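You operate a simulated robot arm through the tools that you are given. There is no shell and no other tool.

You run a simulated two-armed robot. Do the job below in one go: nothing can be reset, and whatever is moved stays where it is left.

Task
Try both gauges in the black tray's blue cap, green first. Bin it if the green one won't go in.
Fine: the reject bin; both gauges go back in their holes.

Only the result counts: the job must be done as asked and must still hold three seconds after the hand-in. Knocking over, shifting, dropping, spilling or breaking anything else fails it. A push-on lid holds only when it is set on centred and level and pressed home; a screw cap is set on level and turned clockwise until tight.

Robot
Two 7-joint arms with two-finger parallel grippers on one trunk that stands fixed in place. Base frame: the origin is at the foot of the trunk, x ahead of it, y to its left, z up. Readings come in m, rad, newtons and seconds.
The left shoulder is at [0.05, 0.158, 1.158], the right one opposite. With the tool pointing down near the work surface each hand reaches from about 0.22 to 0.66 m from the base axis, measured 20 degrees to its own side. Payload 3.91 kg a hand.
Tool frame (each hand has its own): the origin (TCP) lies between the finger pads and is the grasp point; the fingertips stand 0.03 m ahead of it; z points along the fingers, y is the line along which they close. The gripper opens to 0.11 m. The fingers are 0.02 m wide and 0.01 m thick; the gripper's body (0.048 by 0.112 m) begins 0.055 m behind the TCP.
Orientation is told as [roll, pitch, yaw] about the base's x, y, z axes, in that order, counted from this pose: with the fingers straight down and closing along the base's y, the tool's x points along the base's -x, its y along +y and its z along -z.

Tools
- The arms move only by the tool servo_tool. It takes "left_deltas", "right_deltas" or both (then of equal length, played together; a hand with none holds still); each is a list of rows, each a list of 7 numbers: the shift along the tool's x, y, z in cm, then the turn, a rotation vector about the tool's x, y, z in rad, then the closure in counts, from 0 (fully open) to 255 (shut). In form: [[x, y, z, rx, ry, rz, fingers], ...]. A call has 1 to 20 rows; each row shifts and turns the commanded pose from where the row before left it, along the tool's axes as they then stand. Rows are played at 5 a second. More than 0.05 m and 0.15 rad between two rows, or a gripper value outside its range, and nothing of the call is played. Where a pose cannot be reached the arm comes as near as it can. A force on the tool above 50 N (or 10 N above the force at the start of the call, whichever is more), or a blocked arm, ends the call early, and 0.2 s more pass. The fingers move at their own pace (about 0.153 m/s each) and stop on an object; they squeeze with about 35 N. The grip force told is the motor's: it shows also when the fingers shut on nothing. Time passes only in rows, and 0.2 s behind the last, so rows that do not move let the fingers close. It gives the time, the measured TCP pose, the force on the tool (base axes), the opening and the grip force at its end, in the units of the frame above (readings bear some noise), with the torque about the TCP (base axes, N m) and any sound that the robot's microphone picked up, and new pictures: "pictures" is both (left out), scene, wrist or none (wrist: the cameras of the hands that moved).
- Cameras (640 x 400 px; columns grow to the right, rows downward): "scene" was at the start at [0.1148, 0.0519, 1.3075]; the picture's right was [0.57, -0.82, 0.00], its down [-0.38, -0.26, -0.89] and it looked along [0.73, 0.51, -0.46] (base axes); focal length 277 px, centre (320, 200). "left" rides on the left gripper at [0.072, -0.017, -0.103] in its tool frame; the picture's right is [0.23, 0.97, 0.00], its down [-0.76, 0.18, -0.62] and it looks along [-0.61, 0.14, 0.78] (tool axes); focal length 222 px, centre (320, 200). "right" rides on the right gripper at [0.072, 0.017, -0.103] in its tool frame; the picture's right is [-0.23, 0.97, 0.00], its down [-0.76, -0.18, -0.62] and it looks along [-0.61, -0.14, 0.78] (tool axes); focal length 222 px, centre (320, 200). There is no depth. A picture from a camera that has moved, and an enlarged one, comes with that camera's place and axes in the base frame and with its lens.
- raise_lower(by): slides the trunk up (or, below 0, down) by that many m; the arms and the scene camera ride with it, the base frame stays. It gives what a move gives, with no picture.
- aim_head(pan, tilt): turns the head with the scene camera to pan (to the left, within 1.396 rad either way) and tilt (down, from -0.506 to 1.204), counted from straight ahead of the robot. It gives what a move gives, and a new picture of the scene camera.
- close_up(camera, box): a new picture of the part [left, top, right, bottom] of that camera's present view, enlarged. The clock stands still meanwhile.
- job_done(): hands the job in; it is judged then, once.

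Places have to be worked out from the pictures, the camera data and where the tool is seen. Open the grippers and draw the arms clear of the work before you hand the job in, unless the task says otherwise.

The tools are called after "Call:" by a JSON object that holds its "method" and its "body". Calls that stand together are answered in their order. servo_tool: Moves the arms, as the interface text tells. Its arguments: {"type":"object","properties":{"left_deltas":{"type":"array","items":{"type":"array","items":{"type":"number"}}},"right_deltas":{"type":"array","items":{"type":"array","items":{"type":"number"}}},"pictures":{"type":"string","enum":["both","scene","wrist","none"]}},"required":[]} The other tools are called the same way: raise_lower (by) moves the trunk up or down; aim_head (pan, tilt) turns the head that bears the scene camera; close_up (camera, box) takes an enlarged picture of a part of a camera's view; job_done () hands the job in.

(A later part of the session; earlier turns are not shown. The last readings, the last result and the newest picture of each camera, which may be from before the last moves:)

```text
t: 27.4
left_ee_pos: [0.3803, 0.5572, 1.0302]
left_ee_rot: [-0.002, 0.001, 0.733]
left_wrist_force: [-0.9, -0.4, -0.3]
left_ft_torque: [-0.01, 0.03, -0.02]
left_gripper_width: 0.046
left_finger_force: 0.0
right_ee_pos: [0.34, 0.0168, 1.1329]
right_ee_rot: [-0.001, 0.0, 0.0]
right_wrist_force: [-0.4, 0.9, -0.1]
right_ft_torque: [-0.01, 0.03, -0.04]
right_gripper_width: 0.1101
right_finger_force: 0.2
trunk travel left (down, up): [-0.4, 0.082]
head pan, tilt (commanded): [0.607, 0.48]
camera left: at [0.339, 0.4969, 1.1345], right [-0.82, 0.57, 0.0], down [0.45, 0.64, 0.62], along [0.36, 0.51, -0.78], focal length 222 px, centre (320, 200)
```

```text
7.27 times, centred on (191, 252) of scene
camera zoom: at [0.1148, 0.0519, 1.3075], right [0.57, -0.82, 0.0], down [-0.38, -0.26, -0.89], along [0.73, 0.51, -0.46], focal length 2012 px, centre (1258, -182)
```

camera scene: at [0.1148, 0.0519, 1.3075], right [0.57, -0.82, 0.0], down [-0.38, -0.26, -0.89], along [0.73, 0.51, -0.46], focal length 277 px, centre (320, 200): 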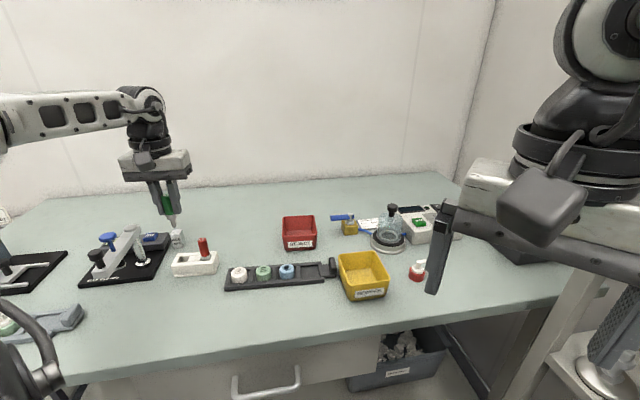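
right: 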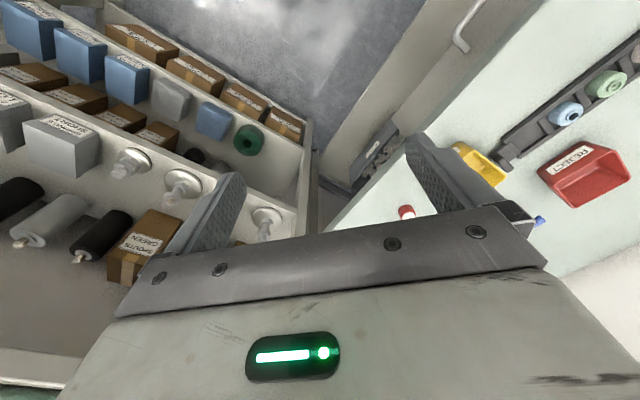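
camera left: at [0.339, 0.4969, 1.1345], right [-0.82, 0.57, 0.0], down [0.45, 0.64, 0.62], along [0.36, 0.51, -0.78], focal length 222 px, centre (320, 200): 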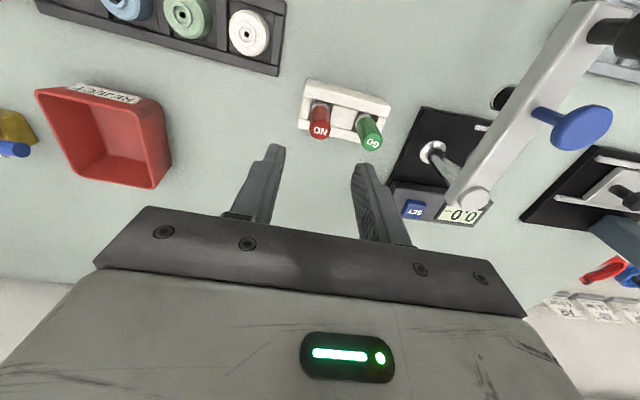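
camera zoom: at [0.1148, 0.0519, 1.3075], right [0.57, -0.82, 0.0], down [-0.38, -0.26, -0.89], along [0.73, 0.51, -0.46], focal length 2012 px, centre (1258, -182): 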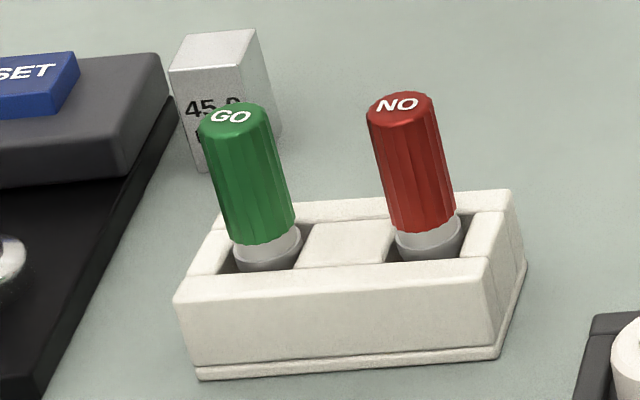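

NO's top is at (320,281) in the zoom: I need +0.9 mm outward and −0.8 mm lateral. I correct and descend ~10.5 cm around the handle, then check.

Call:
{"method": "servo_tool", "body": {"left_deltas": [[-0.1, -0.06, 3.0, 0, 0, 0, 148], [0, 0, 3.5, 0, 0, 0, 148], [0, 0, 2.5, 0, 0, 0, 148], [0, 0, 1.5, 0, 0, 0, 148], [0, 0, 0, 0, 0, 0, 148]], "pictures": "wrist"}}

Call:
{"method": "close_up", "body": {"camera": "left", "box": [240, 130, 400, 230]}}

Call:
{"method": "close_up", "body": {"camera": "scene", "box": [165, 225, 217, 280]}}

```text
t: 28.6
left_ee_pos: [0.3858, 0.5596, 0.9247]
left_ee_rot: [0.001, 0.0, 0.734]
left_wrist_force: [0.0, 0.0, -0.3]
left_ft_torque: [0.01, 0.03, 0.05]
left_gripper_width: 0.0462
left_finger_force: 0.0
right_ee_pos: [0.3415, 0.0147, 1.1319]
right_ee_rot: [-0.001, -0.001, -0.002]
right_wrist_force: [-0.1, 0.4, -0.5]
right_ft_torque: [0.01, -0.02, 0.02]
right_gripper_width: 0.11
right_finger_force: 0.0
trunk travel left (down, up): [-0.4, 0.082]
head pan, tilt (commanded): [0.607, 0.48]
camera left: at [0.3434, 0.4982, 1.0287], right [-0.82, 0.57, 0.0], down [0.45, 0.64, 0.62], along [0.36, 0.51, -0.78], focal length 222 px, centre (320, 200)
```

left: 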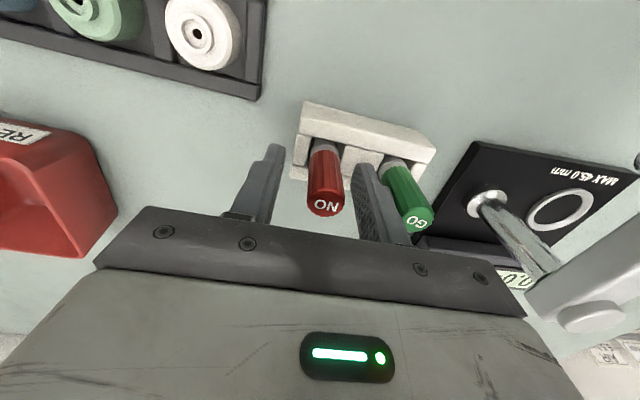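

```text
4.00 times, centred on (320, 180) of left
camera zoom: at [0.3434, 0.4982, 1.0287], right [-0.82, 0.57, 0.0], down [0.45, 0.64, 0.62], along [0.36, 0.51, -0.78], focal length 888 px, centre (320, 280)
```

zoom: 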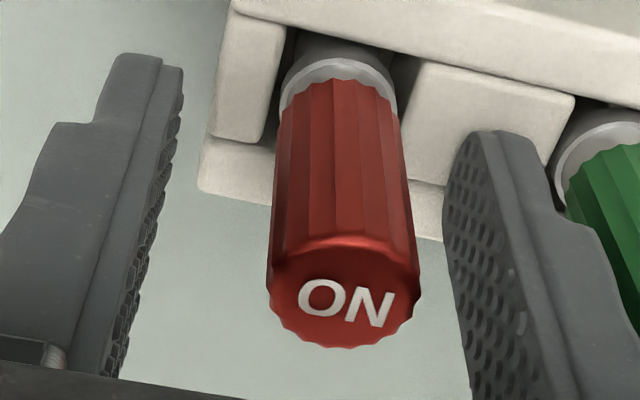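

```text
7.27 times, centred on (191, 252) of scene
camera zoom: at [0.1148, 0.0518, 1.3075], right [0.57, -0.82, 0.0], down [-0.38, -0.26, -0.89], along [0.73, 0.51, -0.46], focal length 2012 px, centre (1258, -182)
```

zoom: 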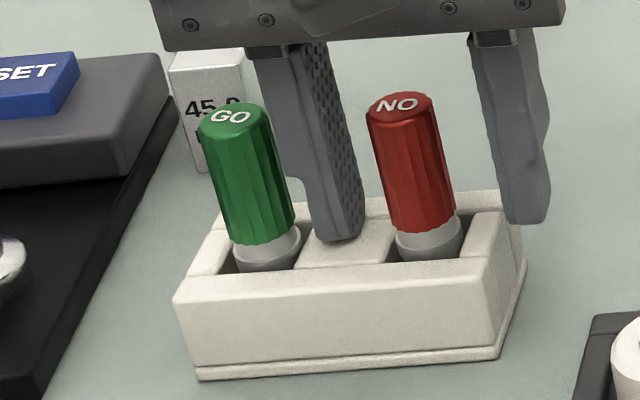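

The descent drifted ~2–3 mm. I narrow the fingers to ~36 mm for clearance from GO, and shift +2.9 mm tool x, +1.5 mm tool y to centre on NO.

Call:
{"method": "servo_tool", "body": {"left_deltas": [[0, 0, 0, 0, 0, 0, 172], [0.28, 0.14, 0, 0, 0, 0, 172], [0, 0, 0, 0, 0, 0, 172]], "pictures": "none"}}

Call:
{"method": "close_up", "body": {"camera": "left", "box": [240, 130, 400, 230]}}

```text
t: 29.4
left_ee_pos: [0.3824, 0.5578, 0.9267]
left_ee_rot: [-0.001, -0.001, 0.734]
left_wrist_force: [-0.4, 1.2, 0.7]
left_ft_torque: [-0.03, -0.02, 0.01]
left_gripper_width: 0.0357
left_finger_force: 0.1
right_ee_pos: [0.3409, 0.0152, 1.1331]
right_ee_rot: [-0.001, 0.0, 0.001]
right_wrist_force: [-0.1, 0.9, 0.7]
right_ft_torque: [0.0, 0.0, 0.01]
right_gripper_width: 0.1098
right_finger_force: 0.1
trunk travel left (down, up): [-0.4, 0.082]
head pan, tilt (commanded): [0.607, 0.48]
```

```text
4.00 times, centred on (320, 180) of left
camera zoom: at [0.3399, 0.4972, 1.0284], right [-0.82, 0.57, 0.0], down [0.45, 0.64, 0.62], along [0.36, 0.51, -0.78], focal length 888 px, centre (320, 280)
```

zoom: 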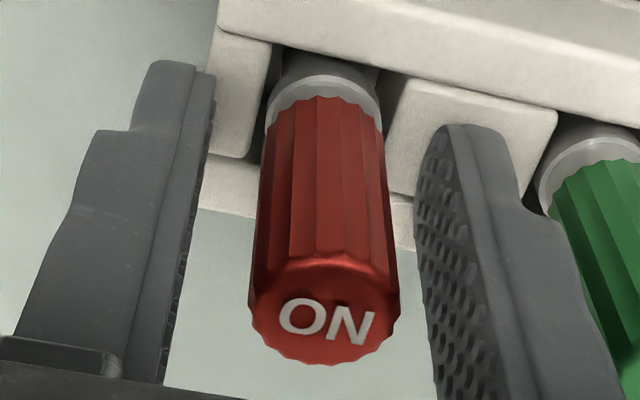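

NO is now centred (within 0.3 mm). I close on the handle.

Call:
{"method": "servo_tool", "body": {"left_deltas": [[0, 0, 0, 0, 0, 0, 205], [0, 0, 0, 0, 0, 0, 255], [0, 0, 0, 0, 0, 0, 255], [0, 0, 0, 0, 0, 0, 255]], "pictures": "none"}}

Call:
{"method": "close_up", "body": {"camera": "left", "box": [240, 130, 400, 230]}}

```text
t: 30.4
left_ee_pos: [0.3831, 0.5587, 0.9245]
left_ee_rot: [0.0, -0.001, 0.734]
left_wrist_force: [0.7, -0.7, -1.2]
left_ft_torque: [-0.02, 0.0, 0.07]
left_gripper_width: 0.0179
left_finger_force: 35.1
right_ee_pos: [0.3411, 0.0158, 1.1331]
right_ee_rot: [0.0, 0.0, -0.001]
right_wrist_force: [1.1, 0.0, -0.1]
right_ft_torque: [-0.04, 0.04, -0.01]
right_gripper_width: 0.1099
right_finger_force: 0.1
trunk travel left (down, up): [-0.4, 0.082]
head pan, tilt (commanded): [0.607, 0.48]
```

```text
4.00 times, centred on (320, 180) of left
camera zoom: at [0.3399, 0.4972, 1.0284], right [-0.82, 0.57, 0.0], down [0.45, 0.64, 0.62], along [0.36, 0.51, -0.78], focal length 888 px, centre (320, 280)
```

zoom: 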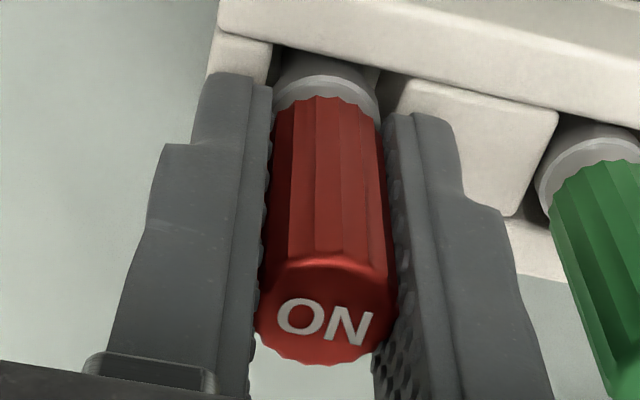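

NO is gripped at 17.9 mm. I record the grasp camera position (0.3399, 0.4972, 1.0284) and lift straight up.

Call:
{"method": "servo_tool", "body": {"left_deltas": [[0, 0, -0.5, 0, 0, 0, 255], [0, 0, -1.0, 0, 0, 0, 255], [0, 0, -1.5, 0, 0, 0, 255], [0, 0, -2.0, 0, 0, 0, 255], [0, 0, -2.5, 0, 0, 0, 255], [0, 0, -3.0, 0, 0, 0, 255], [0, 0, 0, 0, 0, 0, 255]], "pictures": "wrist"}}

Call:
{"method": "close_up", "body": {"camera": "scene", "box": [165, 190, 229, 280]}}

Call:
{"method": "close_up", "body": {"camera": "left", "box": [280, 120, 360, 170]}}

Call:
{"method": "close_up", "body": {"camera": "left", "box": [240, 130, 400, 230]}}

```text
t: 32.0
left_ee_pos: [0.3801, 0.5572, 1.0253]
left_ee_rot: [0.0, 0.001, 0.733]
left_wrist_force: [0.1, -0.3, -0.4]
left_ft_torque: [0.03, 0.01, 0.02]
left_gripper_width: 0.0178
left_finger_force: 35.2
right_ee_pos: [0.3396, 0.0151, 1.1326]
right_ee_rot: [0.0, 0.001, 0.001]
right_wrist_force: [0.3, 0.2, -0.1]
right_ft_torque: [0.0, -0.03, 0.02]
right_gripper_width: 0.1101
right_finger_force: 0.1
trunk travel left (down, up): [-0.4, 0.082]
head pan, tilt (commanded): [0.607, 0.48]
camera left: at [0.3381, 0.4967, 1.1304], right [-0.82, 0.57, 0.0], down [0.45, 0.64, 0.62], along [0.36, 0.51, -0.78], focal length 222 px, centre (320, 200)
```

left: 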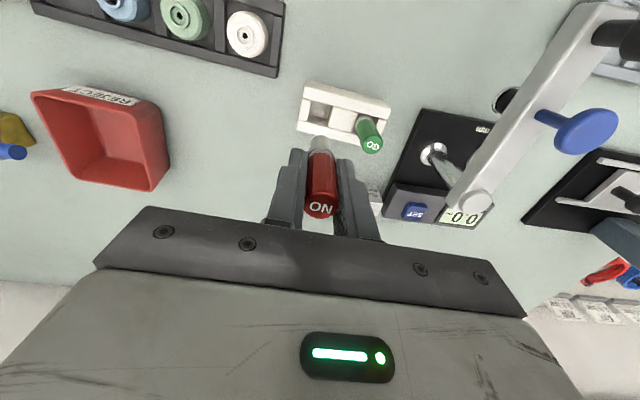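

```text
4.44 times, centred on (197, 235) of scene
camera zoom: at [0.1149, 0.052, 1.3075], right [0.57, -0.82, 0.0], down [-0.38, -0.26, -0.89], along [0.73, 0.51, -0.46], focal length 1229 px, centre (867, 44)
```

zoom: 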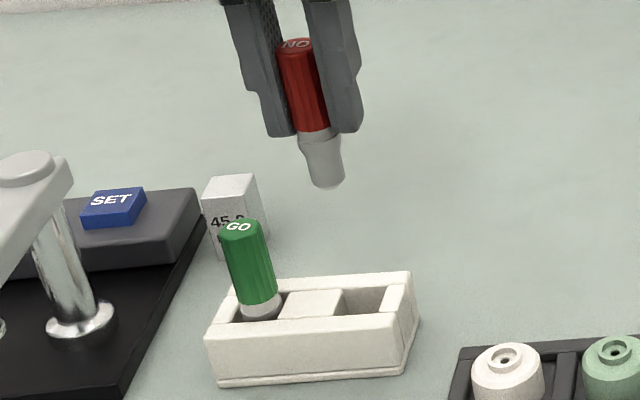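

```text
8.00 times, centred on (320, 145) of left
camera zoom: at [0.3381, 0.4967, 1.1304], right [-0.82, 0.57, 0.0], down [0.45, 0.64, 0.62], along [0.36, 0.51, -0.78], focal length 1777 px, centre (320, 640)
```

zoom: 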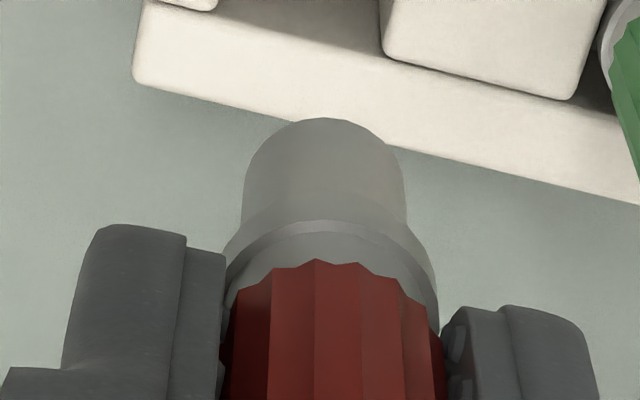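

```text
4.00 times, centred on (320, 180) of left
camera zoom: at [0.3381, 0.4967, 1.1304], right [-0.82, 0.57, 0.0], down [0.45, 0.64, 0.62], along [0.36, 0.51, -0.78], focal length 888 px, centre (320, 280)
```

zoom: 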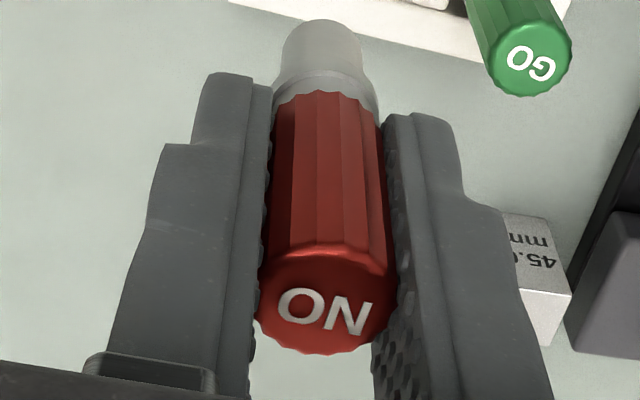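

The NO pin is much thicker (~14.9 mm vs. the ~12.2 mm bore). I carry it over the blue cap (camera target ≈(0.4248, 0.3256)) and lower part-way to align.

Call:
{"method": "servo_tool", "body": {"left_deltas": [[1.0, -3.7, 0, 0, 0, 0, 255], [1.0, -3.7, 0, 0, 0, 0, 255], [1.0, -3.7, 0, 0, 0, 0, 255], [1.0, -3.7, 0, 0, 0, 0, 255], [1.0, -3.7, 0, 0, 0, 0, 255], [0, 0, 2.5, 0, 0, 0, 255], [0, 0, 2.0, 0, 0, 0, 255], [0, 0, 0, 0, 0, 0, 255]], "pictures": "none"}}

Call:
{"method": "close_up", "body": {"camera": "left", "box": [280, 110, 360, 160]}}

Call:
{"method": "close_up", "body": {"camera": "scene", "box": [264, 235, 312, 285]}}

```text
t: 33.8
left_ee_pos: [0.4679, 0.3876, 0.9841]
left_ee_rot: [-0.001, 0.001, 0.733]
left_wrist_force: [0.1, -0.1, -0.2]
left_ft_torque: [-0.01, -0.02, 0.04]
left_gripper_width: 0.0178
left_finger_force: 35.3
right_ee_pos: [0.3411, 0.014, 1.1328]
right_ee_rot: [0.001, 0.001, 0.001]
right_wrist_force: [-0.6, 0.2, 0.6]
right_ft_torque: [0.01, 0.03, 0.03]
right_gripper_width: 0.1099
right_finger_force: 0.0
trunk travel left (down, up): [-0.4, 0.082]
head pan, tilt (commanded): [0.607, 0.48]
```

```text
8.00 times, centred on (320, 135) of left
camera zoom: at [0.4256, 0.3263, 1.0879], right [-0.82, 0.57, 0.0], down [0.45, 0.64, 0.62], along [0.36, 0.51, -0.78], focal length 1777 px, centre (320, 720)
```

zoom: 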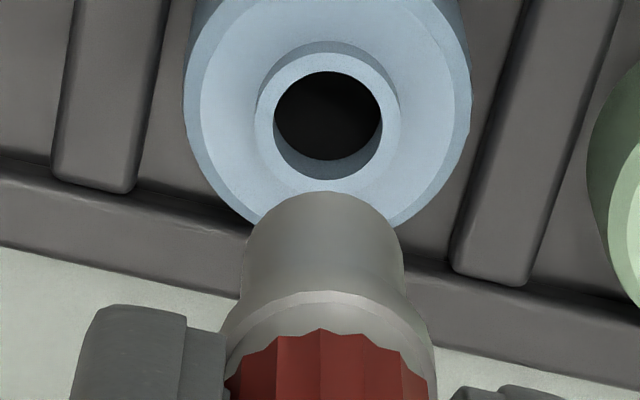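

```text
8.00 times, centred on (288, 260) of scene
camera zoom: at [0.1148, 0.0519, 1.3075], right [0.57, -0.82, 0.0], down [-0.38, -0.26, -0.89], along [0.73, 0.51, -0.46], focal length 2213 px, centre (576, -280)
```

zoom: 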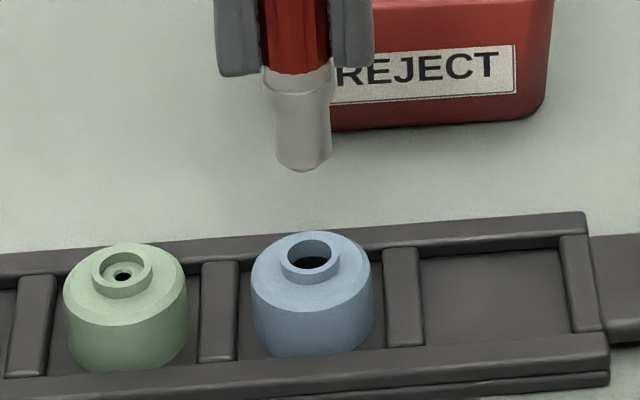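

Tip is ≈34 mm above the rim; hole is ≈1.2 mm nearer the robot. I correct +1.2 mm tool x, lower 26 mm and re-check alignment.

Call:
{"method": "servo_tool", "body": {"left_deltas": [[0.12, 0, 1.0, 0, 0, 0, 255], [0, 0, 1.0, 0, 0, 0, 255], [0, 0, 0.6, 0, 0, 0, 255], [0, 0, 0, 0, 0, 0, 255]], "pictures": "none"}}

Call:
{"method": "close_up", "body": {"camera": "left", "box": [280, 110, 360, 160]}}

Call:
{"method": "close_up", "body": {"camera": "scene", "box": [272, 245, 304, 275]}}

```text
t: 34.8
left_ee_pos: [0.4635, 0.3863, 0.9581]
left_ee_rot: [0.002, -0.001, 0.733]
left_wrist_force: [0.2, 0.0, -0.8]
left_ft_torque: [-0.01, 0.0, 0.02]
left_gripper_width: 0.0175
left_finger_force: 35.2
right_ee_pos: [0.3402, 0.0158, 1.1331]
right_ee_rot: [0.0, 0.0, 0.0]
right_wrist_force: [-0.6, -0.4, 0.2]
right_ft_torque: [-0.02, 0.02, 0.02]
right_gripper_width: 0.1097
right_finger_force: 0.1
trunk travel left (down, up): [-0.4, 0.082]
head pan, tilt (commanded): [0.607, 0.48]
```

```text
8.00 times, centred on (320, 135) of left
camera zoom: at [0.4225, 0.3262, 1.0625], right [-0.82, 0.57, 0.0], down [0.45, 0.64, 0.62], along [0.36, 0.51, -0.78], focal length 1777 px, centre (320, 720)
```

zoom: 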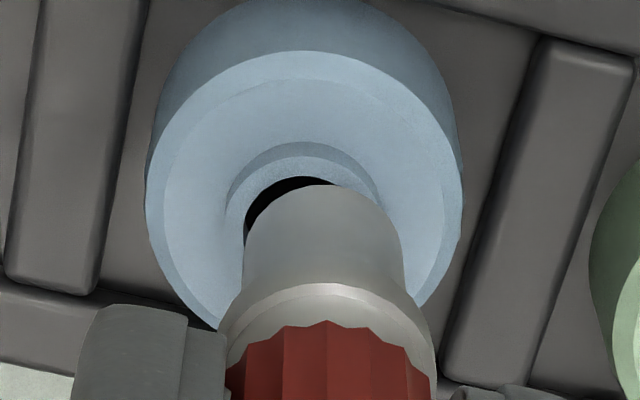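

```text
13.33 times, centred on (288, 260) of scene
camera zoom: at [0.1148, 0.0519, 1.3075], right [0.57, -0.82, 0.0], down [-0.38, -0.26, -0.89], along [0.73, 0.51, -0.46], focal length 3688 px, centre (747, -600)
```

zoom: 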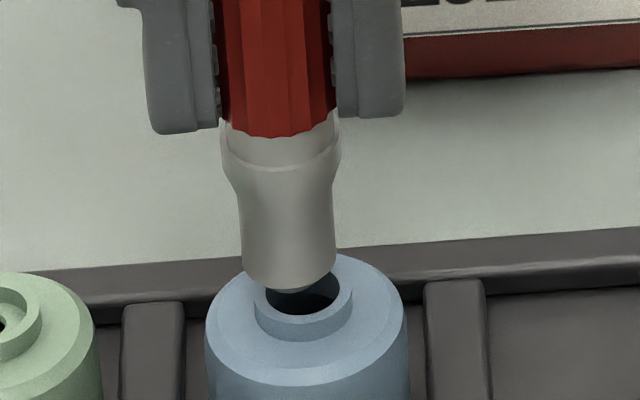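

The hand drifted ~2.2 mm sideways again; both views agree. I shift −1.3 mm tool x, −1.9 mm tool y and recheck at this height.

Call:
{"method": "servo_tool", "body": {"left_deltas": [[-0.13, -0.19, 0, 0, 0, 0, 255], [0, 0, 0, 0, 0, 0, 255]], "pictures": "none"}}

Call:
{"method": "close_up", "body": {"camera": "left", "box": [280, 110, 360, 160]}}

Call:
{"method": "close_up", "body": {"camera": "scene", "box": [272, 245, 304, 275]}}

```text
t: 35.4
left_ee_pos: [0.4668, 0.3866, 0.9588]
left_ee_rot: [0.0, 0.001, 0.734]
left_wrist_force: [0.3, -0.4, -0.7]
left_ft_torque: [0.0, 0.0, 0.01]
left_gripper_width: 0.0178
left_finger_force: 34.4
right_ee_pos: [0.3403, 0.0147, 1.1318]
right_ee_rot: [-0.001, -0.001, 0.001]
right_wrist_force: [0.0, -0.2, -0.4]
right_ft_torque: [-0.01, 0.02, 0.0]
right_gripper_width: 0.1101
right_finger_force: 0.1
trunk travel left (down, up): [-0.4, 0.082]
head pan, tilt (commanded): [0.607, 0.48]
```

```text
8.00 times, centred on (320, 135) of left
camera zoom: at [0.425, 0.3262, 1.0624], right [-0.82, 0.57, 0.0], down [0.45, 0.64, 0.62], along [0.36, 0.51, -0.78], focal length 1777 px, centre (320, 720)
```

zoom: 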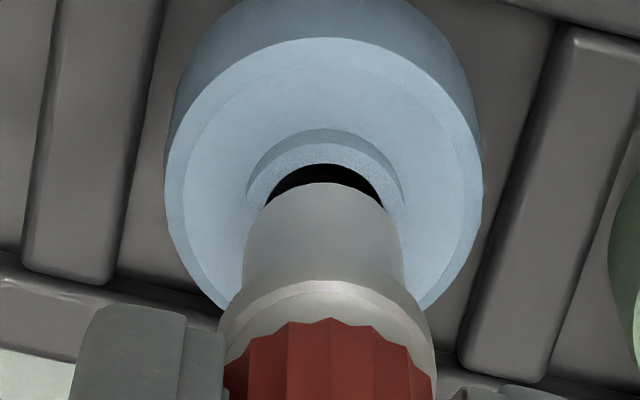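

```text
13.33 times, centred on (288, 260) of scene
camera zoom: at [0.1148, 0.0519, 1.3075], right [0.57, -0.82, 0.0], down [-0.38, -0.26, -0.89], along [0.73, 0.51, -0.46], focal length 3688 px, centre (747, -600)
```

zoom: 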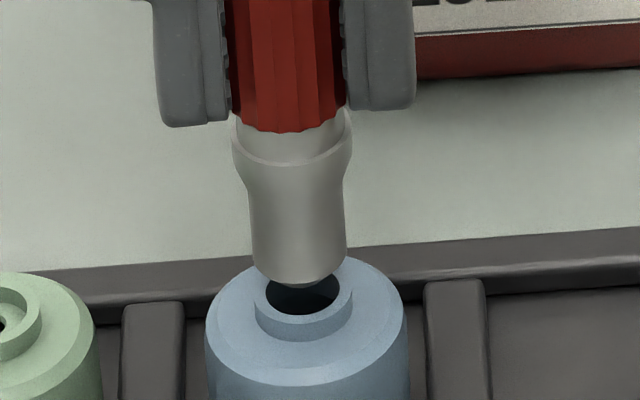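

Aligned within ~0.5–0.7 mm; tip is ≈6.6 mm above the rim. I nudge +0.6 mm tool x and lower gently to contact.

Call:
{"method": "servo_tool", "body": {"left_deltas": [[0.06, 0, 0.3, 0, 0, 0, 255], [0, 0, 0.2, 0, 0, 0, 255], [0, 0, 0.1, 0, 0, 0, 255]], "pictures": "none"}}

Call:
{"method": "close_up", "body": {"camera": "left", "box": [280, 110, 360, 160]}}

Call:
{"method": "close_up", "body": {"camera": "scene", "box": [272, 245, 304, 275]}}

```text
t: 36.2
left_ee_pos: [0.4665, 0.3854, 0.9518]
left_ee_rot: [0.0, 0.0, 0.733]
left_wrist_force: [0.0, -0.7, -0.4]
left_ft_torque: [0.0, -0.01, -0.01]
left_gripper_width: 0.0181
left_finger_force: 35.3
right_ee_pos: [0.3403, 0.0149, 1.1323]
right_ee_rot: [-0.001, -0.001, 0.001]
right_wrist_force: [-1.2, 0.8, 0.2]
right_ft_torque: [-0.01, -0.01, -0.01]
right_gripper_width: 0.11
right_finger_force: 0.1
trunk travel left (down, up): [-0.4, 0.082]
head pan, tilt (commanded): [0.607, 0.48]
```

```text
8.00 times, centred on (320, 135) of left
camera zoom: at [0.4245, 0.3254, 1.0564], right [-0.82, 0.57, 0.0], down [0.45, 0.64, 0.62], along [0.36, 0.51, -0.78], focal length 1777 px, centre (320, 720)
```

zoom: 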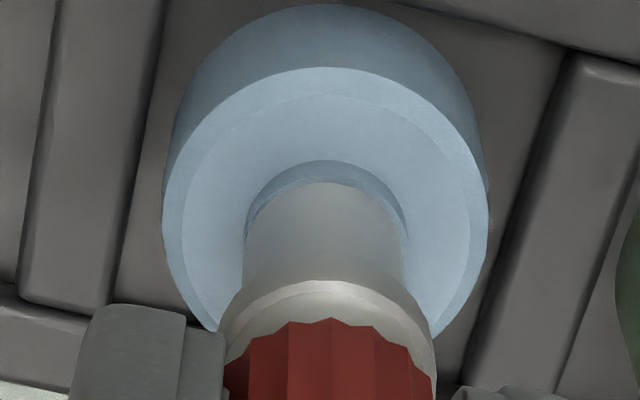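

```text
13.33 times, centred on (288, 260) of scene
camera zoom: at [0.1148, 0.0519, 1.3075], right [0.57, -0.82, 0.0], down [-0.38, -0.26, -0.89], along [0.73, 0.51, -0.46], focal length 3688 px, centre (747, -600)
```

zoom: 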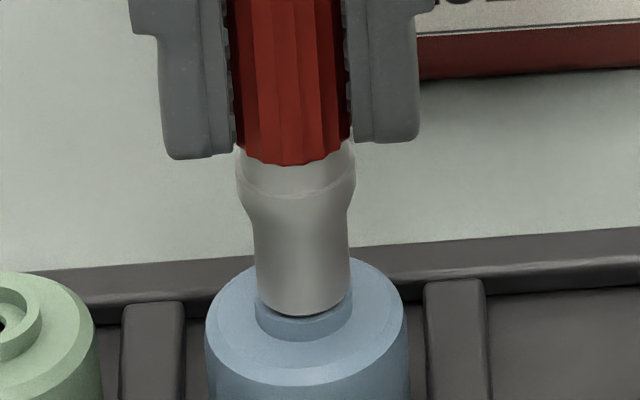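

The NO pin sits centred right at the rim and is visibly as wide as the neck. I press down gently in 1 mm steps to try it.

Call:
{"method": "servo_tool", "body": {"left_deltas": [[0, 0, 0.1, 0, 0, 0, 255], [0, 0, 0.1, 0, 0, 0, 255]], "pictures": "none"}}

Call:
{"method": "close_up", "body": {"camera": "scene", "box": [272, 245, 304, 275]}}

```text
t: 36.8
left_ee_pos: [0.4674, 0.3853, 0.95]
left_ee_rot: [0.0, 0.0, 0.734]
left_wrist_force: [0.1, 0.9, -0.1]
left_ft_torque: [0.02, 0.02, 0.01]
left_gripper_width: 0.018
left_finger_force: 35.6
right_ee_pos: [0.3418, 0.0151, 1.1325]
right_ee_rot: [-0.001, -0.001, 0.0]
right_wrist_force: [-0.3, -0.7, -0.1]
right_ft_torque: [0.0, -0.05, 0.01]
right_gripper_width: 0.11
right_finger_force: 0.2
trunk travel left (down, up): [-0.4, 0.082]
head pan, tilt (commanded): [0.607, 0.48]
```

```text
13.33 times, centred on (288, 260) of scene
camera zoom: at [0.1148, 0.0519, 1.3075], right [0.57, -0.82, 0.0], down [-0.38, -0.26, -0.89], along [0.73, 0.51, -0.46], focal length 3688 px, centre (747, -600)
```

zoom: 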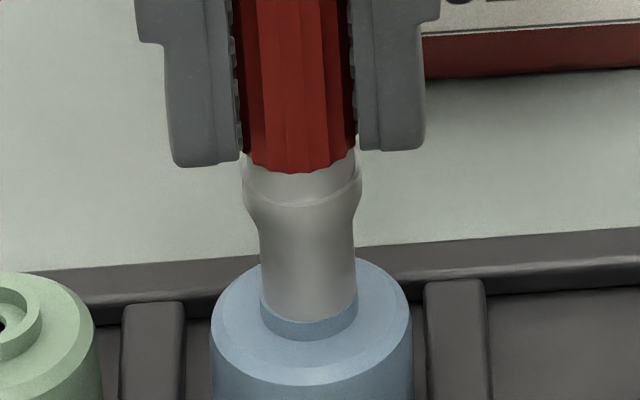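

The NO tip's small chamfer has touched the bore edge; no axial load yet. I press another millimetre or two, watching the force.

Call:
{"method": "servo_tool", "body": {"left_deltas": [[0, 0, 0.1, 0, 0, 0, 255], [0, 0, 0, 0, 0, 0, 255]], "pictures": "none"}}

Call:
{"method": "close_up", "body": {"camera": "scene", "box": [272, 245, 304, 275]}}

Call:
{"method": "close_up", "body": {"camera": "left", "box": [280, 110, 360, 160]}}

```text
t: 37.4
left_ee_pos: [0.4682, 0.3848, 0.9488]
left_ee_rot: [0.0, -0.003, 0.734]
left_wrist_force: [-0.4, 0.5, 3.6]
left_ft_torque: [0.03, -0.01, 0.01]
left_gripper_width: 0.0178
left_finger_force: 35.3
right_ee_pos: [0.3402, 0.0147, 1.1332]
right_ee_rot: [-0.001, 0.0, -0.001]
right_wrist_force: [0.0, 0.0, -0.2]
right_ft_torque: [-0.01, 0.0, -0.01]
right_gripper_width: 0.1101
right_finger_force: 0.0
trunk travel left (down, up): [-0.4, 0.082]
head pan, tilt (commanded): [0.607, 0.48]
```

```text
13.33 times, centred on (288, 260) of scene
camera zoom: at [0.1145, 0.0517, 1.3076], right [0.57, -0.82, 0.0], down [-0.38, -0.26, -0.89], along [0.73, 0.51, -0.46], focal length 3688 px, centre (747, -600)
```

zoom: 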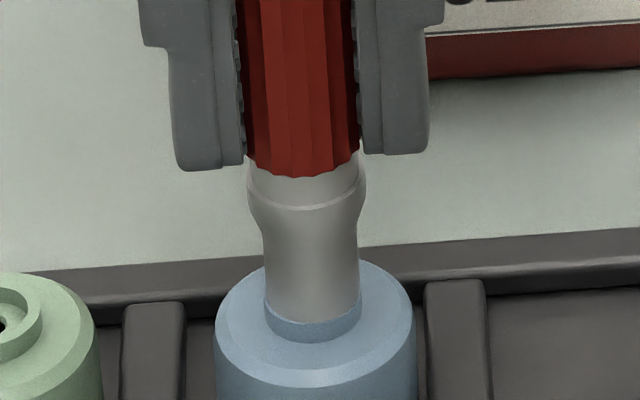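

```text
8.00 times, centred on (320, 135) of left
camera zoom: at [0.4255, 0.3244, 1.0537], right [-0.82, 0.57, 0.0], down [0.45, 0.64, 0.62], along [0.36, 0.51, -0.78], focal length 1777 px, centre (320, 720)
```

zoom: 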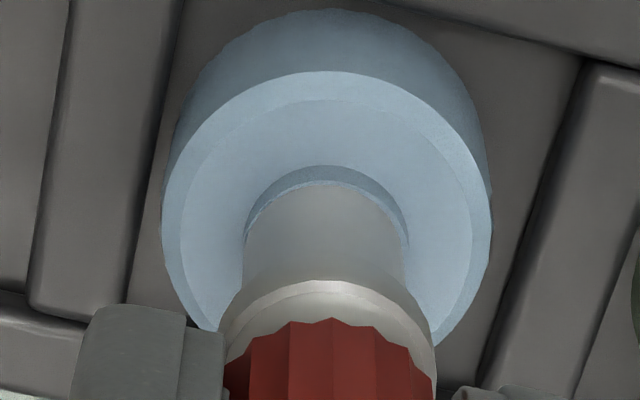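

About 4 N of contact and no entry: the NO pin rests on the rim. One more millimetre to make the try definite.

Call:
{"method": "servo_tool", "body": {"left_deltas": [[0, 0, 0.12, 0, 0, 0, 255], [0, 0, 0, 0, 0, 0, 255]], "pictures": "none"}}

Call:
{"method": "close_up", "body": {"camera": "scene", "box": [272, 245, 304, 275]}}

```text
t: 38.0
left_ee_pos: [0.4679, 0.3859, 0.9493]
left_ee_rot: [-0.002, -0.001, 0.733]
left_wrist_force: [-0.7, 1.0, 6.8]
left_ft_torque: [0.03, 0.06, -0.01]
left_gripper_width: 0.0177
left_finger_force: 35.0
right_ee_pos: [0.34, 0.0154, 1.1335]
right_ee_rot: [0.002, 0.0, 0.002]
right_wrist_force: [0.6, -0.1, 0.1]
right_ft_torque: [0.01, 0.02, -0.01]
right_gripper_width: 0.1099
right_finger_force: 0.1
trunk travel left (down, up): [-0.4, 0.082]
head pan, tilt (commanded): [0.607, 0.48]
```

```text
13.33 times, centred on (288, 260) of scene
camera zoom: at [0.1142, 0.0514, 1.3077], right [0.57, -0.82, 0.0], down [-0.38, -0.26, -0.89], along [0.73, 0.51, -0.46], focal length 3688 px, centre (747, -600)
```

zoom: 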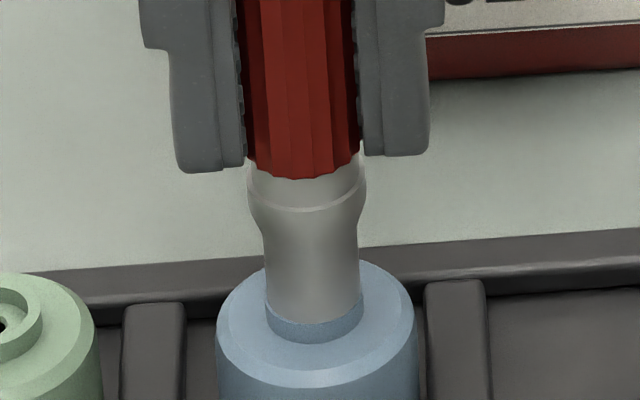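

With ~7 N the NO gauge does not advance: it won't go in, as a good cap should show. I withdraw it upward and check the cap and tray.

Call:
{"method": "servo_tool", "body": {"left_deltas": [[0, 0, -0.3, 0, 0, 0, 255], [0, 0, -0.5, 0, 0, 0, 255], [0, 0, -1.0, 0, 0, 0, 255], [0, 0, -2.0, 0, 0, 0, 255], [0, 0, -3.0, 0, 0, 0, 255], [0, 0, 0, 0, 0, 0, 255]], "pictures": "both"}}

Call:
{"method": "close_up", "body": {"camera": "scene", "box": [220, 230, 340, 305]}}

Call:
{"method": "close_up", "body": {"camera": "left", "box": [280, 130, 360, 230]}}

```text
t: 39.4
left_ee_pos: [0.4668, 0.3834, 1.0174]
left_ee_rot: [0.0, 0.0, 0.732]
left_wrist_force: [0.0, 0.6, -1.0]
left_ft_torque: [0.02, -0.03, 0.0]
left_gripper_width: 0.018
left_finger_force: 35.3
right_ee_pos: [0.3412, 0.0168, 1.1328]
right_ee_rot: [0.0, 0.0, -0.001]
right_wrist_force: [0.0, 1.0, 0.6]
right_ft_torque: [0.0, -0.01, 0.0]
right_gripper_width: 0.1099
right_finger_force: 0.0
trunk travel left (down, up): [-0.4, 0.082]
head pan, tilt (commanded): [0.607, 0.48]
camera scene: at [0.1149, 0.052, 1.3075], right [0.57, -0.82, 0.0], down [-0.38, -0.26, -0.89], along [0.73, 0.51, -0.46], focal length 277 px, centre (320, 200)
camera left: at [0.4252, 0.323, 1.1213], right [-0.82, 0.57, 0.0], down [0.45, 0.64, 0.62], along [0.36, 0.51, -0.78], focal length 222 px, centre (320, 200)
```

scene: 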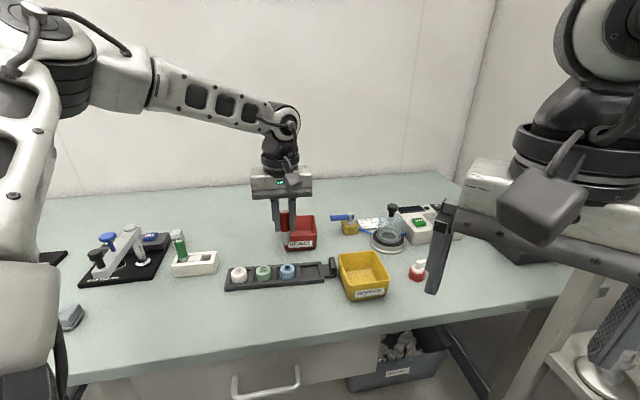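
left: 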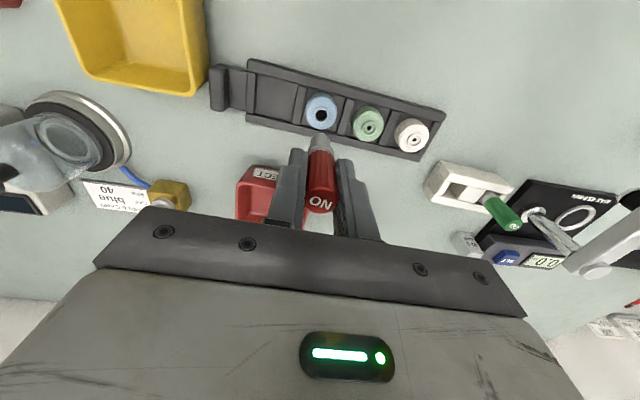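

```text
5.33 times, centred on (280, 268) of scene
camera zoom: at [0.1149, 0.052, 1.3075], right [0.57, -0.82, 0.0], down [-0.38, -0.26, -0.89], along [0.73, 0.51, -0.46], focal length 1475 px, centre (533, -160)
```

zoom: 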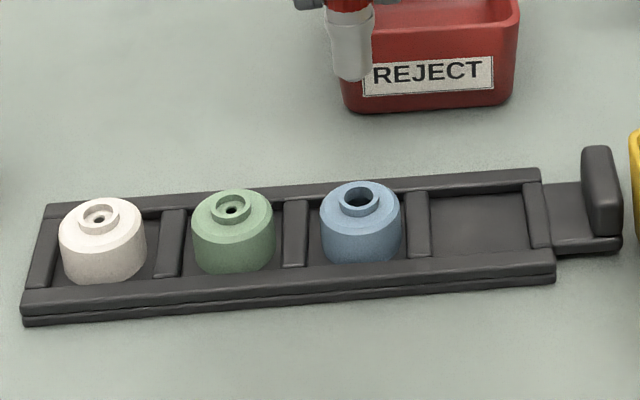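

```text
4.00 times, centred on (320, 180) of left
camera zoom: at [0.4252, 0.323, 1.1213], right [-0.82, 0.57, 0.0], down [0.45, 0.64, 0.62], along [0.36, 0.51, -0.78], focal length 888 px, centre (320, 280)
```

zoom: 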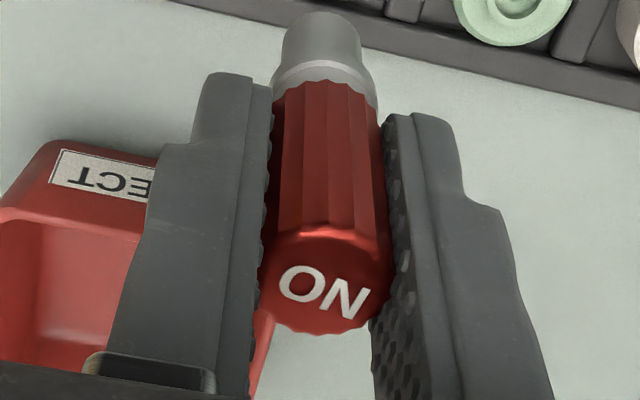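

Tray is unmoved, the blue cap still sits upright in its pocket (it shifted about 1 mm within it). I carry NO back over its hole (camera target ≈(0.3399, 0.4972)).

Call:
{"method": "servo_tool", "body": {"left_deltas": [[0, 0, -1.5, 0, 0, 0, 255], [-1.07, 3.73, 0, 0, 0, 0, 255], [-1.07, 3.73, 0, 0, 0, 0, 255], [-1.07, 3.73, 0, 0, 0, 0, 255], [-1.07, 3.73, 0, 0, 0, 0, 255], [-1.07, 3.73, 0, 0, 0, 0, 255], [0, 0, 1.5, 0, 0, 0, 255], [0, 0, 0, 0, 0, 0, 255]], "pictures": "none"}}

Call:
{"method": "close_up", "body": {"camera": "left", "box": [270, 80, 370, 160]}}

Call:
{"method": "close_up", "body": {"camera": "scene", "box": [165, 215, 229, 280]}}

```text
t: 41.2
left_ee_pos: [0.3831, 0.5596, 1.018]
left_ee_rot: [0.0, 0.0, 0.733]
left_wrist_force: [0.2, 0.4, -0.7]
left_ft_torque: [0.0, -0.01, 0.02]
left_gripper_width: 0.0178
left_finger_force: 34.9
right_ee_pos: [0.3403, 0.0154, 1.134]
right_ee_rot: [0.001, -0.001, 0.0]
right_wrist_force: [0.8, -0.3, 0.7]
right_ft_torque: [-0.01, 0.0, -0.04]
right_gripper_width: 0.1103
right_finger_force: 0.1
trunk travel left (down, up): [-0.4, 0.082]
head pan, tilt (commanded): [0.607, 0.48]
```

```text
5.00 times, centred on (320, 120) of left
camera zoom: at [0.3413, 0.4993, 1.1217], right [-0.82, 0.57, 0.0], down [0.45, 0.64, 0.62], along [0.36, 0.51, -0.78], focal length 1111 px, centre (320, 600)
```

zoom: 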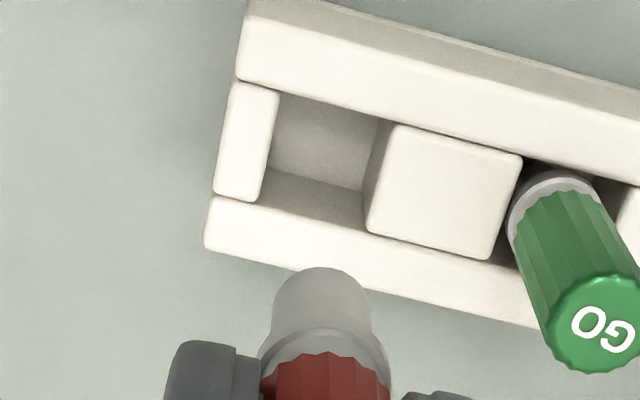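

```text
6.15 times, centred on (197, 248) of scene
camera zoom: at [0.1148, 0.0519, 1.3075], right [0.57, -0.82, 0.0], down [-0.38, -0.26, -0.89], along [0.73, 0.51, -0.46], focal length 1702 px, centre (1077, -92)
```

zoom: 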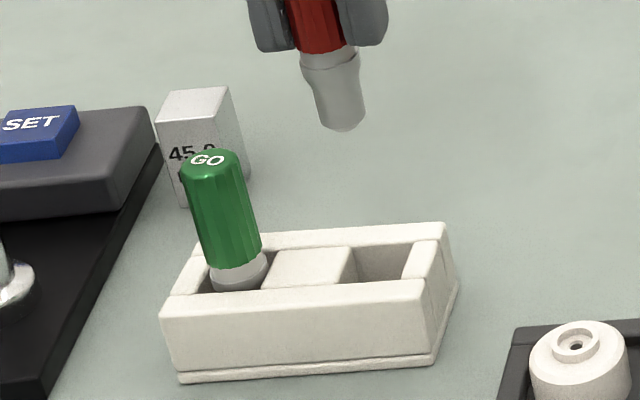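

NO's pocket centre is ≈2.8 mm nearer the robot than the pin. I correct +2.8 mm tool x, −0.3 mm tool y and lower 5 cm, then check.

Call:
{"method": "servo_tool", "body": {"left_deltas": [[0.28, -0.03, 0, 0, 0, 0, 255], [0, 0, 2.0, 0, 0, 0, 255], [0, 0, 2.0, 0, 0, 0, 255], [0, 0, 1.0, 0, 0, 0, 255], [0, 0, 0, 0, 0, 0, 255]], "pictures": "none"}}

Call:
{"method": "close_up", "body": {"camera": "left", "box": [270, 90, 370, 170]}}

Call:
{"method": "close_up", "body": {"camera": "scene", "box": [180, 235, 228, 275]}}

```text
t: 42.4
left_ee_pos: [0.3808, 0.5583, 0.9658]
left_ee_rot: [0.001, 0.0, 0.734]
left_wrist_force: [0.1, 1.2, -1.5]
left_ft_torque: [0.0, 0.0, 0.02]
left_gripper_width: 0.0179
left_finger_force: 35.0
right_ee_pos: [0.34, 0.0152, 1.1321]
right_ee_rot: [0.0, 0.0, 0.0]
right_wrist_force: [0.8, 0.1, 0.2]
right_ft_torque: [0.0, 0.01, 0.01]
right_gripper_width: 0.1099
right_finger_force: 0.1
trunk travel left (down, up): [-0.4, 0.082]
head pan, tilt (commanded): [0.607, 0.48]
```

```text
5.00 times, centred on (320, 130) of left
camera zoom: at [0.3397, 0.4987, 1.0698], right [-0.82, 0.57, 0.0], down [0.45, 0.64, 0.62], along [0.36, 0.51, -0.78], focal length 1111 px, centre (320, 550)
```

zoom: 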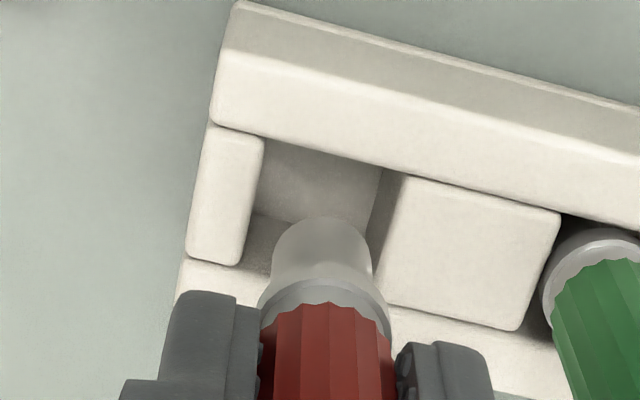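

```text
10.00 times, centred on (204, 255) of scene
camera zoom: at [0.1148, 0.0519, 1.3075], right [0.57, -0.82, 0.0], down [-0.38, -0.26, -0.89], along [0.73, 0.51, -0.46], focal length 2766 px, centre (1480, -350)
```

zoom: 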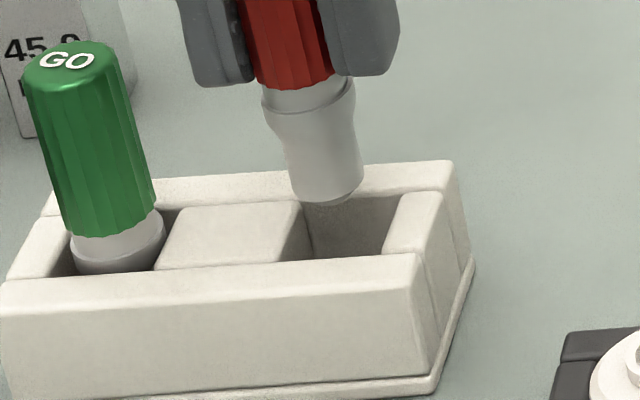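

Pin needs ≈1.5 mm toward the robot and ≈0.6 mm left. I correct, then lower 12 mm so the tip is at the pocket mouth and check again.

Call:
{"method": "servo_tool", "body": {"left_deltas": [[0.13, -0.09, 0, 0, 0, 0, 255], [0, 0, 0.6, 0, 0, 0, 255], [0, 0, 0.4, 0, 0, 0, 255], [0, 0, 0, 0, 0, 0, 255]], "pictures": "none"}}

Call:
{"method": "close_up", "body": {"camera": "left", "box": [280, 110, 360, 160]}}

Call:
{"method": "close_up", "body": {"camera": "scene", "box": [188, 240, 220, 265]}}

```text
t: 43.4
left_ee_pos: [0.3799, 0.5575, 0.9566]
left_ee_rot: [0.001, 0.0, 0.734]
left_wrist_force: [0.0, 0.3, -0.5]
left_ft_torque: [0.0, 0.0, -0.01]
left_gripper_width: 0.0179
left_finger_force: 35.4
right_ee_pos: [0.3396, 0.0152, 1.1325]
right_ee_rot: [-0.001, 0.0, 0.0]
right_wrist_force: [0.2, -0.4, 0.3]
right_ft_torque: [0.01, -0.01, -0.02]
right_gripper_width: 0.1098
right_finger_force: 0.0
trunk travel left (down, up): [-0.4, 0.082]
head pan, tilt (commanded): [0.607, 0.48]
```

```text
8.00 times, centred on (320, 135) of left
camera zoom: at [0.3378, 0.4968, 1.06], right [-0.82, 0.57, 0.0], down [0.45, 0.64, 0.62], along [0.36, 0.51, -0.78], focal length 1777 px, centre (320, 720)
```

zoom: 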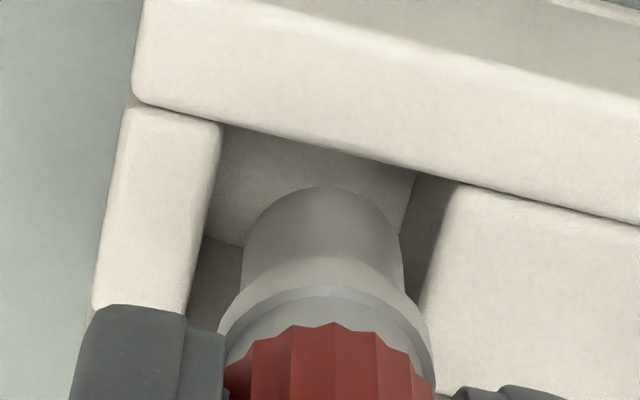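

```text
16.00 times, centred on (204, 252) of scene
camera zoom: at [0.1148, 0.0519, 1.3075], right [0.57, -0.82, 0.0], down [-0.38, -0.26, -0.89], along [0.73, 0.51, -0.46], focal length 4425 px, centre (2176, -640)
```

zoom: 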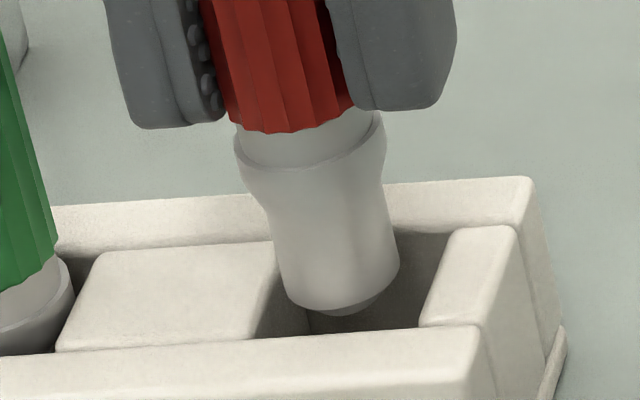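

Laterally fine; the collar would be ~1 mm too close to the front wall. I nudge 1.2 mm outward and lower 10 mm, then check clearances.

Call:
{"method": "servo_tool", "body": {"left_deltas": [[-0.12, 0, 0, 0, 0, 0, 255], [0, 0, 0.5, 0, 0, 0, 255], [0, 0, 0.5, 0, 0, 0, 255], [0, 0, 0, 0, 0, 0, 255]], "pictures": "none"}}

Call:
{"method": "close_up", "body": {"camera": "left", "box": [280, 110, 360, 160]}}

Call:
{"method": "close_up", "body": {"camera": "scene", "box": [188, 240, 220, 265]}}

```text
t: 44.4
left_ee_pos: [0.3807, 0.5569, 0.9456]
left_ee_rot: [-0.001, 0.0, 0.732]
left_wrist_force: [-0.5, -0.3, -1.0]
left_ft_torque: [-0.01, 0.0, 0.06]
left_gripper_width: 0.018
left_finger_force: 35.0
right_ee_pos: [0.3408, 0.0145, 1.1318]
right_ee_rot: [0.001, -0.001, 0.001]
right_wrist_force: [0.6, -0.3, 0.3]
right_ft_torque: [0.02, 0.02, 0.0]
right_gripper_width: 0.11
right_finger_force: 0.1
trunk travel left (down, up): [-0.4, 0.082]
head pan, tilt (commanded): [0.607, 0.48]
```

```text
8.00 times, centred on (320, 135) of left
camera zoom: at [0.3387, 0.4967, 1.05], right [-0.82, 0.57, 0.0], down [0.45, 0.64, 0.62], along [0.36, 0.51, -0.78], focal length 1777 px, centre (320, 720)
```

zoom: 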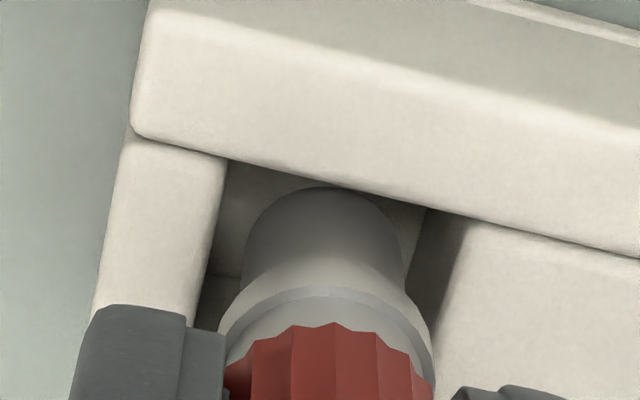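

```text
16.00 times, centred on (204, 252) of scene
camera zoom: at [0.1148, 0.0519, 1.3075], right [0.57, -0.82, 0.0], down [-0.38, -0.26, -0.89], along [0.73, 0.51, -0.46], focal length 4425 px, centre (2176, -640)
```

zoom: 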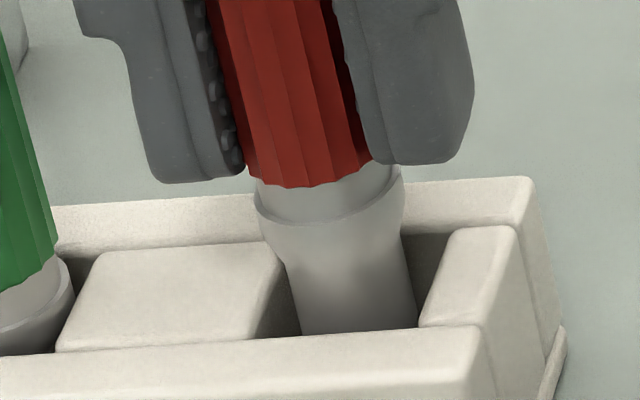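

Clearances are now about 1.2–1.7 mm all round the collar. I lower 12 mm more.

Call:
{"method": "servo_tool", "body": {"left_deltas": [[0, 0, 0.4, 0, 0, 0, 255], [0, 0, 0.4, 0, 0, 0, 255], [0, 0, 0.4, 0, 0, 0, 255], [0, 0, 0, 0, 0, 0, 255]], "pictures": "none"}}

Call:
{"method": "close_up", "body": {"camera": "left", "box": [280, 110, 360, 160]}}

Call:
{"method": "close_up", "body": {"camera": "scene", "box": [188, 240, 220, 265]}}

```text
t: 45.4
left_ee_pos: [0.3804, 0.5586, 0.934]
left_ee_rot: [-0.001, 0.001, 0.733]
left_wrist_force: [0.5, -0.2, -0.7]
left_ft_torque: [-0.02, -0.04, 0.05]
left_gripper_width: 0.0179
left_finger_force: 34.8
right_ee_pos: [0.3408, 0.0149, 1.1325]
right_ee_rot: [0.0, 0.001, 0.001]
right_wrist_force: [0.4, 0.4, -0.7]
right_ft_torque: [0.0, 0.02, 0.01]
right_gripper_width: 0.1101
right_finger_force: 0.0
trunk travel left (down, up): [-0.4, 0.082]
head pan, tilt (commanded): [0.607, 0.48]
```

```text
8.00 times, centred on (320, 135) of left
camera zoom: at [0.3386, 0.4974, 1.0377], right [-0.82, 0.57, 0.0], down [0.45, 0.64, 0.62], along [0.36, 0.51, -0.78], focal length 1777 px, centre (320, 720)
```

zoom: 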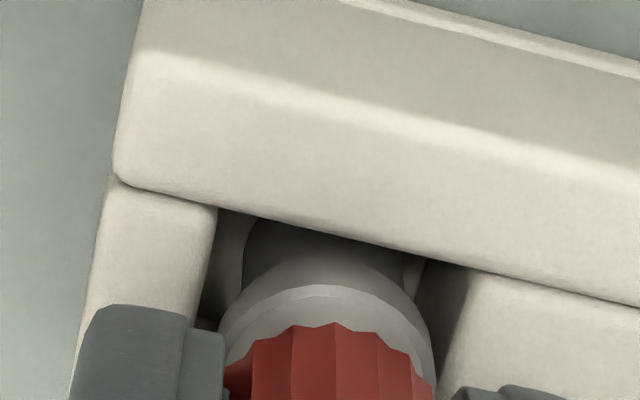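

```text
16.00 times, centred on (204, 252) of scene
camera zoom: at [0.1148, 0.0519, 1.3075], right [0.57, -0.82, 0.0], down [-0.38, -0.26, -0.89], along [0.73, 0.51, -0.46], focal length 4425 px, centre (2176, -640)
```

zoom: 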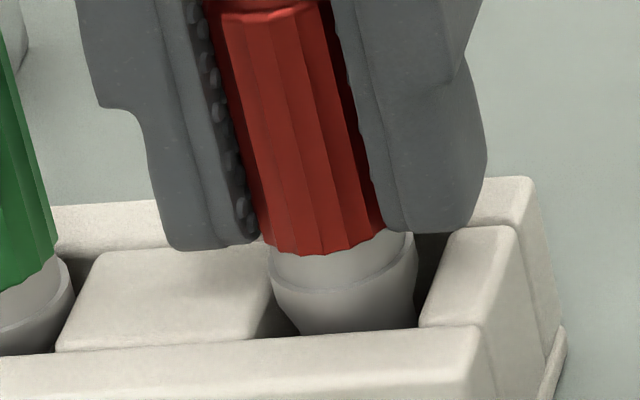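

Collar is entering with clearance on all sides and matches the original position within ~0.5 mm. I lower the last ~4 mm in small steps.

Call:
{"method": "servo_tool", "body": {"left_deltas": [[0, 0, 0.2, 0, 0, 0, 255], [0, 0, 0.1, 0, 0, 0, 255], [0, 0, 0, 0, 0, 0, 255]], "pictures": "none"}}

Call:
{"method": "close_up", "body": {"camera": "scene", "box": [188, 240, 220, 265]}}

```text
t: 46.2
left_ee_pos: [0.3816, 0.5582, 0.9307]
left_ee_rot: [0.0, -0.001, 0.732]
left_wrist_force: [-0.6, 0.0, -1.1]
left_ft_torque: [-0.02, -0.03, -0.01]
left_gripper_width: 0.0177
left_finger_force: 34.8
right_ee_pos: [0.3403, 0.0145, 1.132]
right_ee_rot: [0.0, 0.001, -0.001]
right_wrist_force: [-0.1, -0.2, 0.5]
right_ft_torque: [0.0, 0.0, -0.01]
right_gripper_width: 0.1097
right_finger_force: 0.0
trunk travel left (down, up): [-0.4, 0.082]
head pan, tilt (commanded): [0.607, 0.48]
```

```text
16.00 times, centred on (204, 252) of scene
camera zoom: at [0.1148, 0.0519, 1.3075], right [0.57, -0.82, 0.0], down [-0.38, -0.26, -0.89], along [0.73, 0.51, -0.46], focal length 4425 px, centre (2176, -640)
```

zoom: 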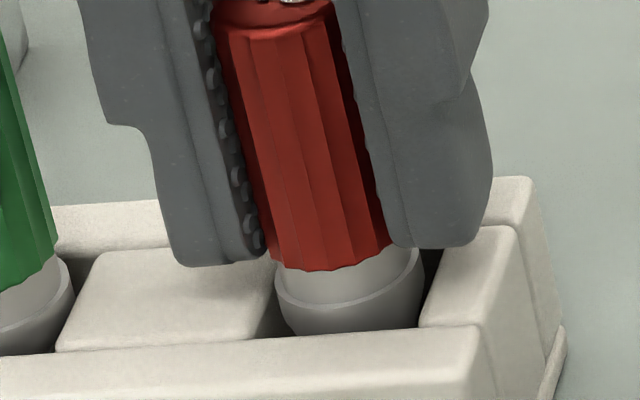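

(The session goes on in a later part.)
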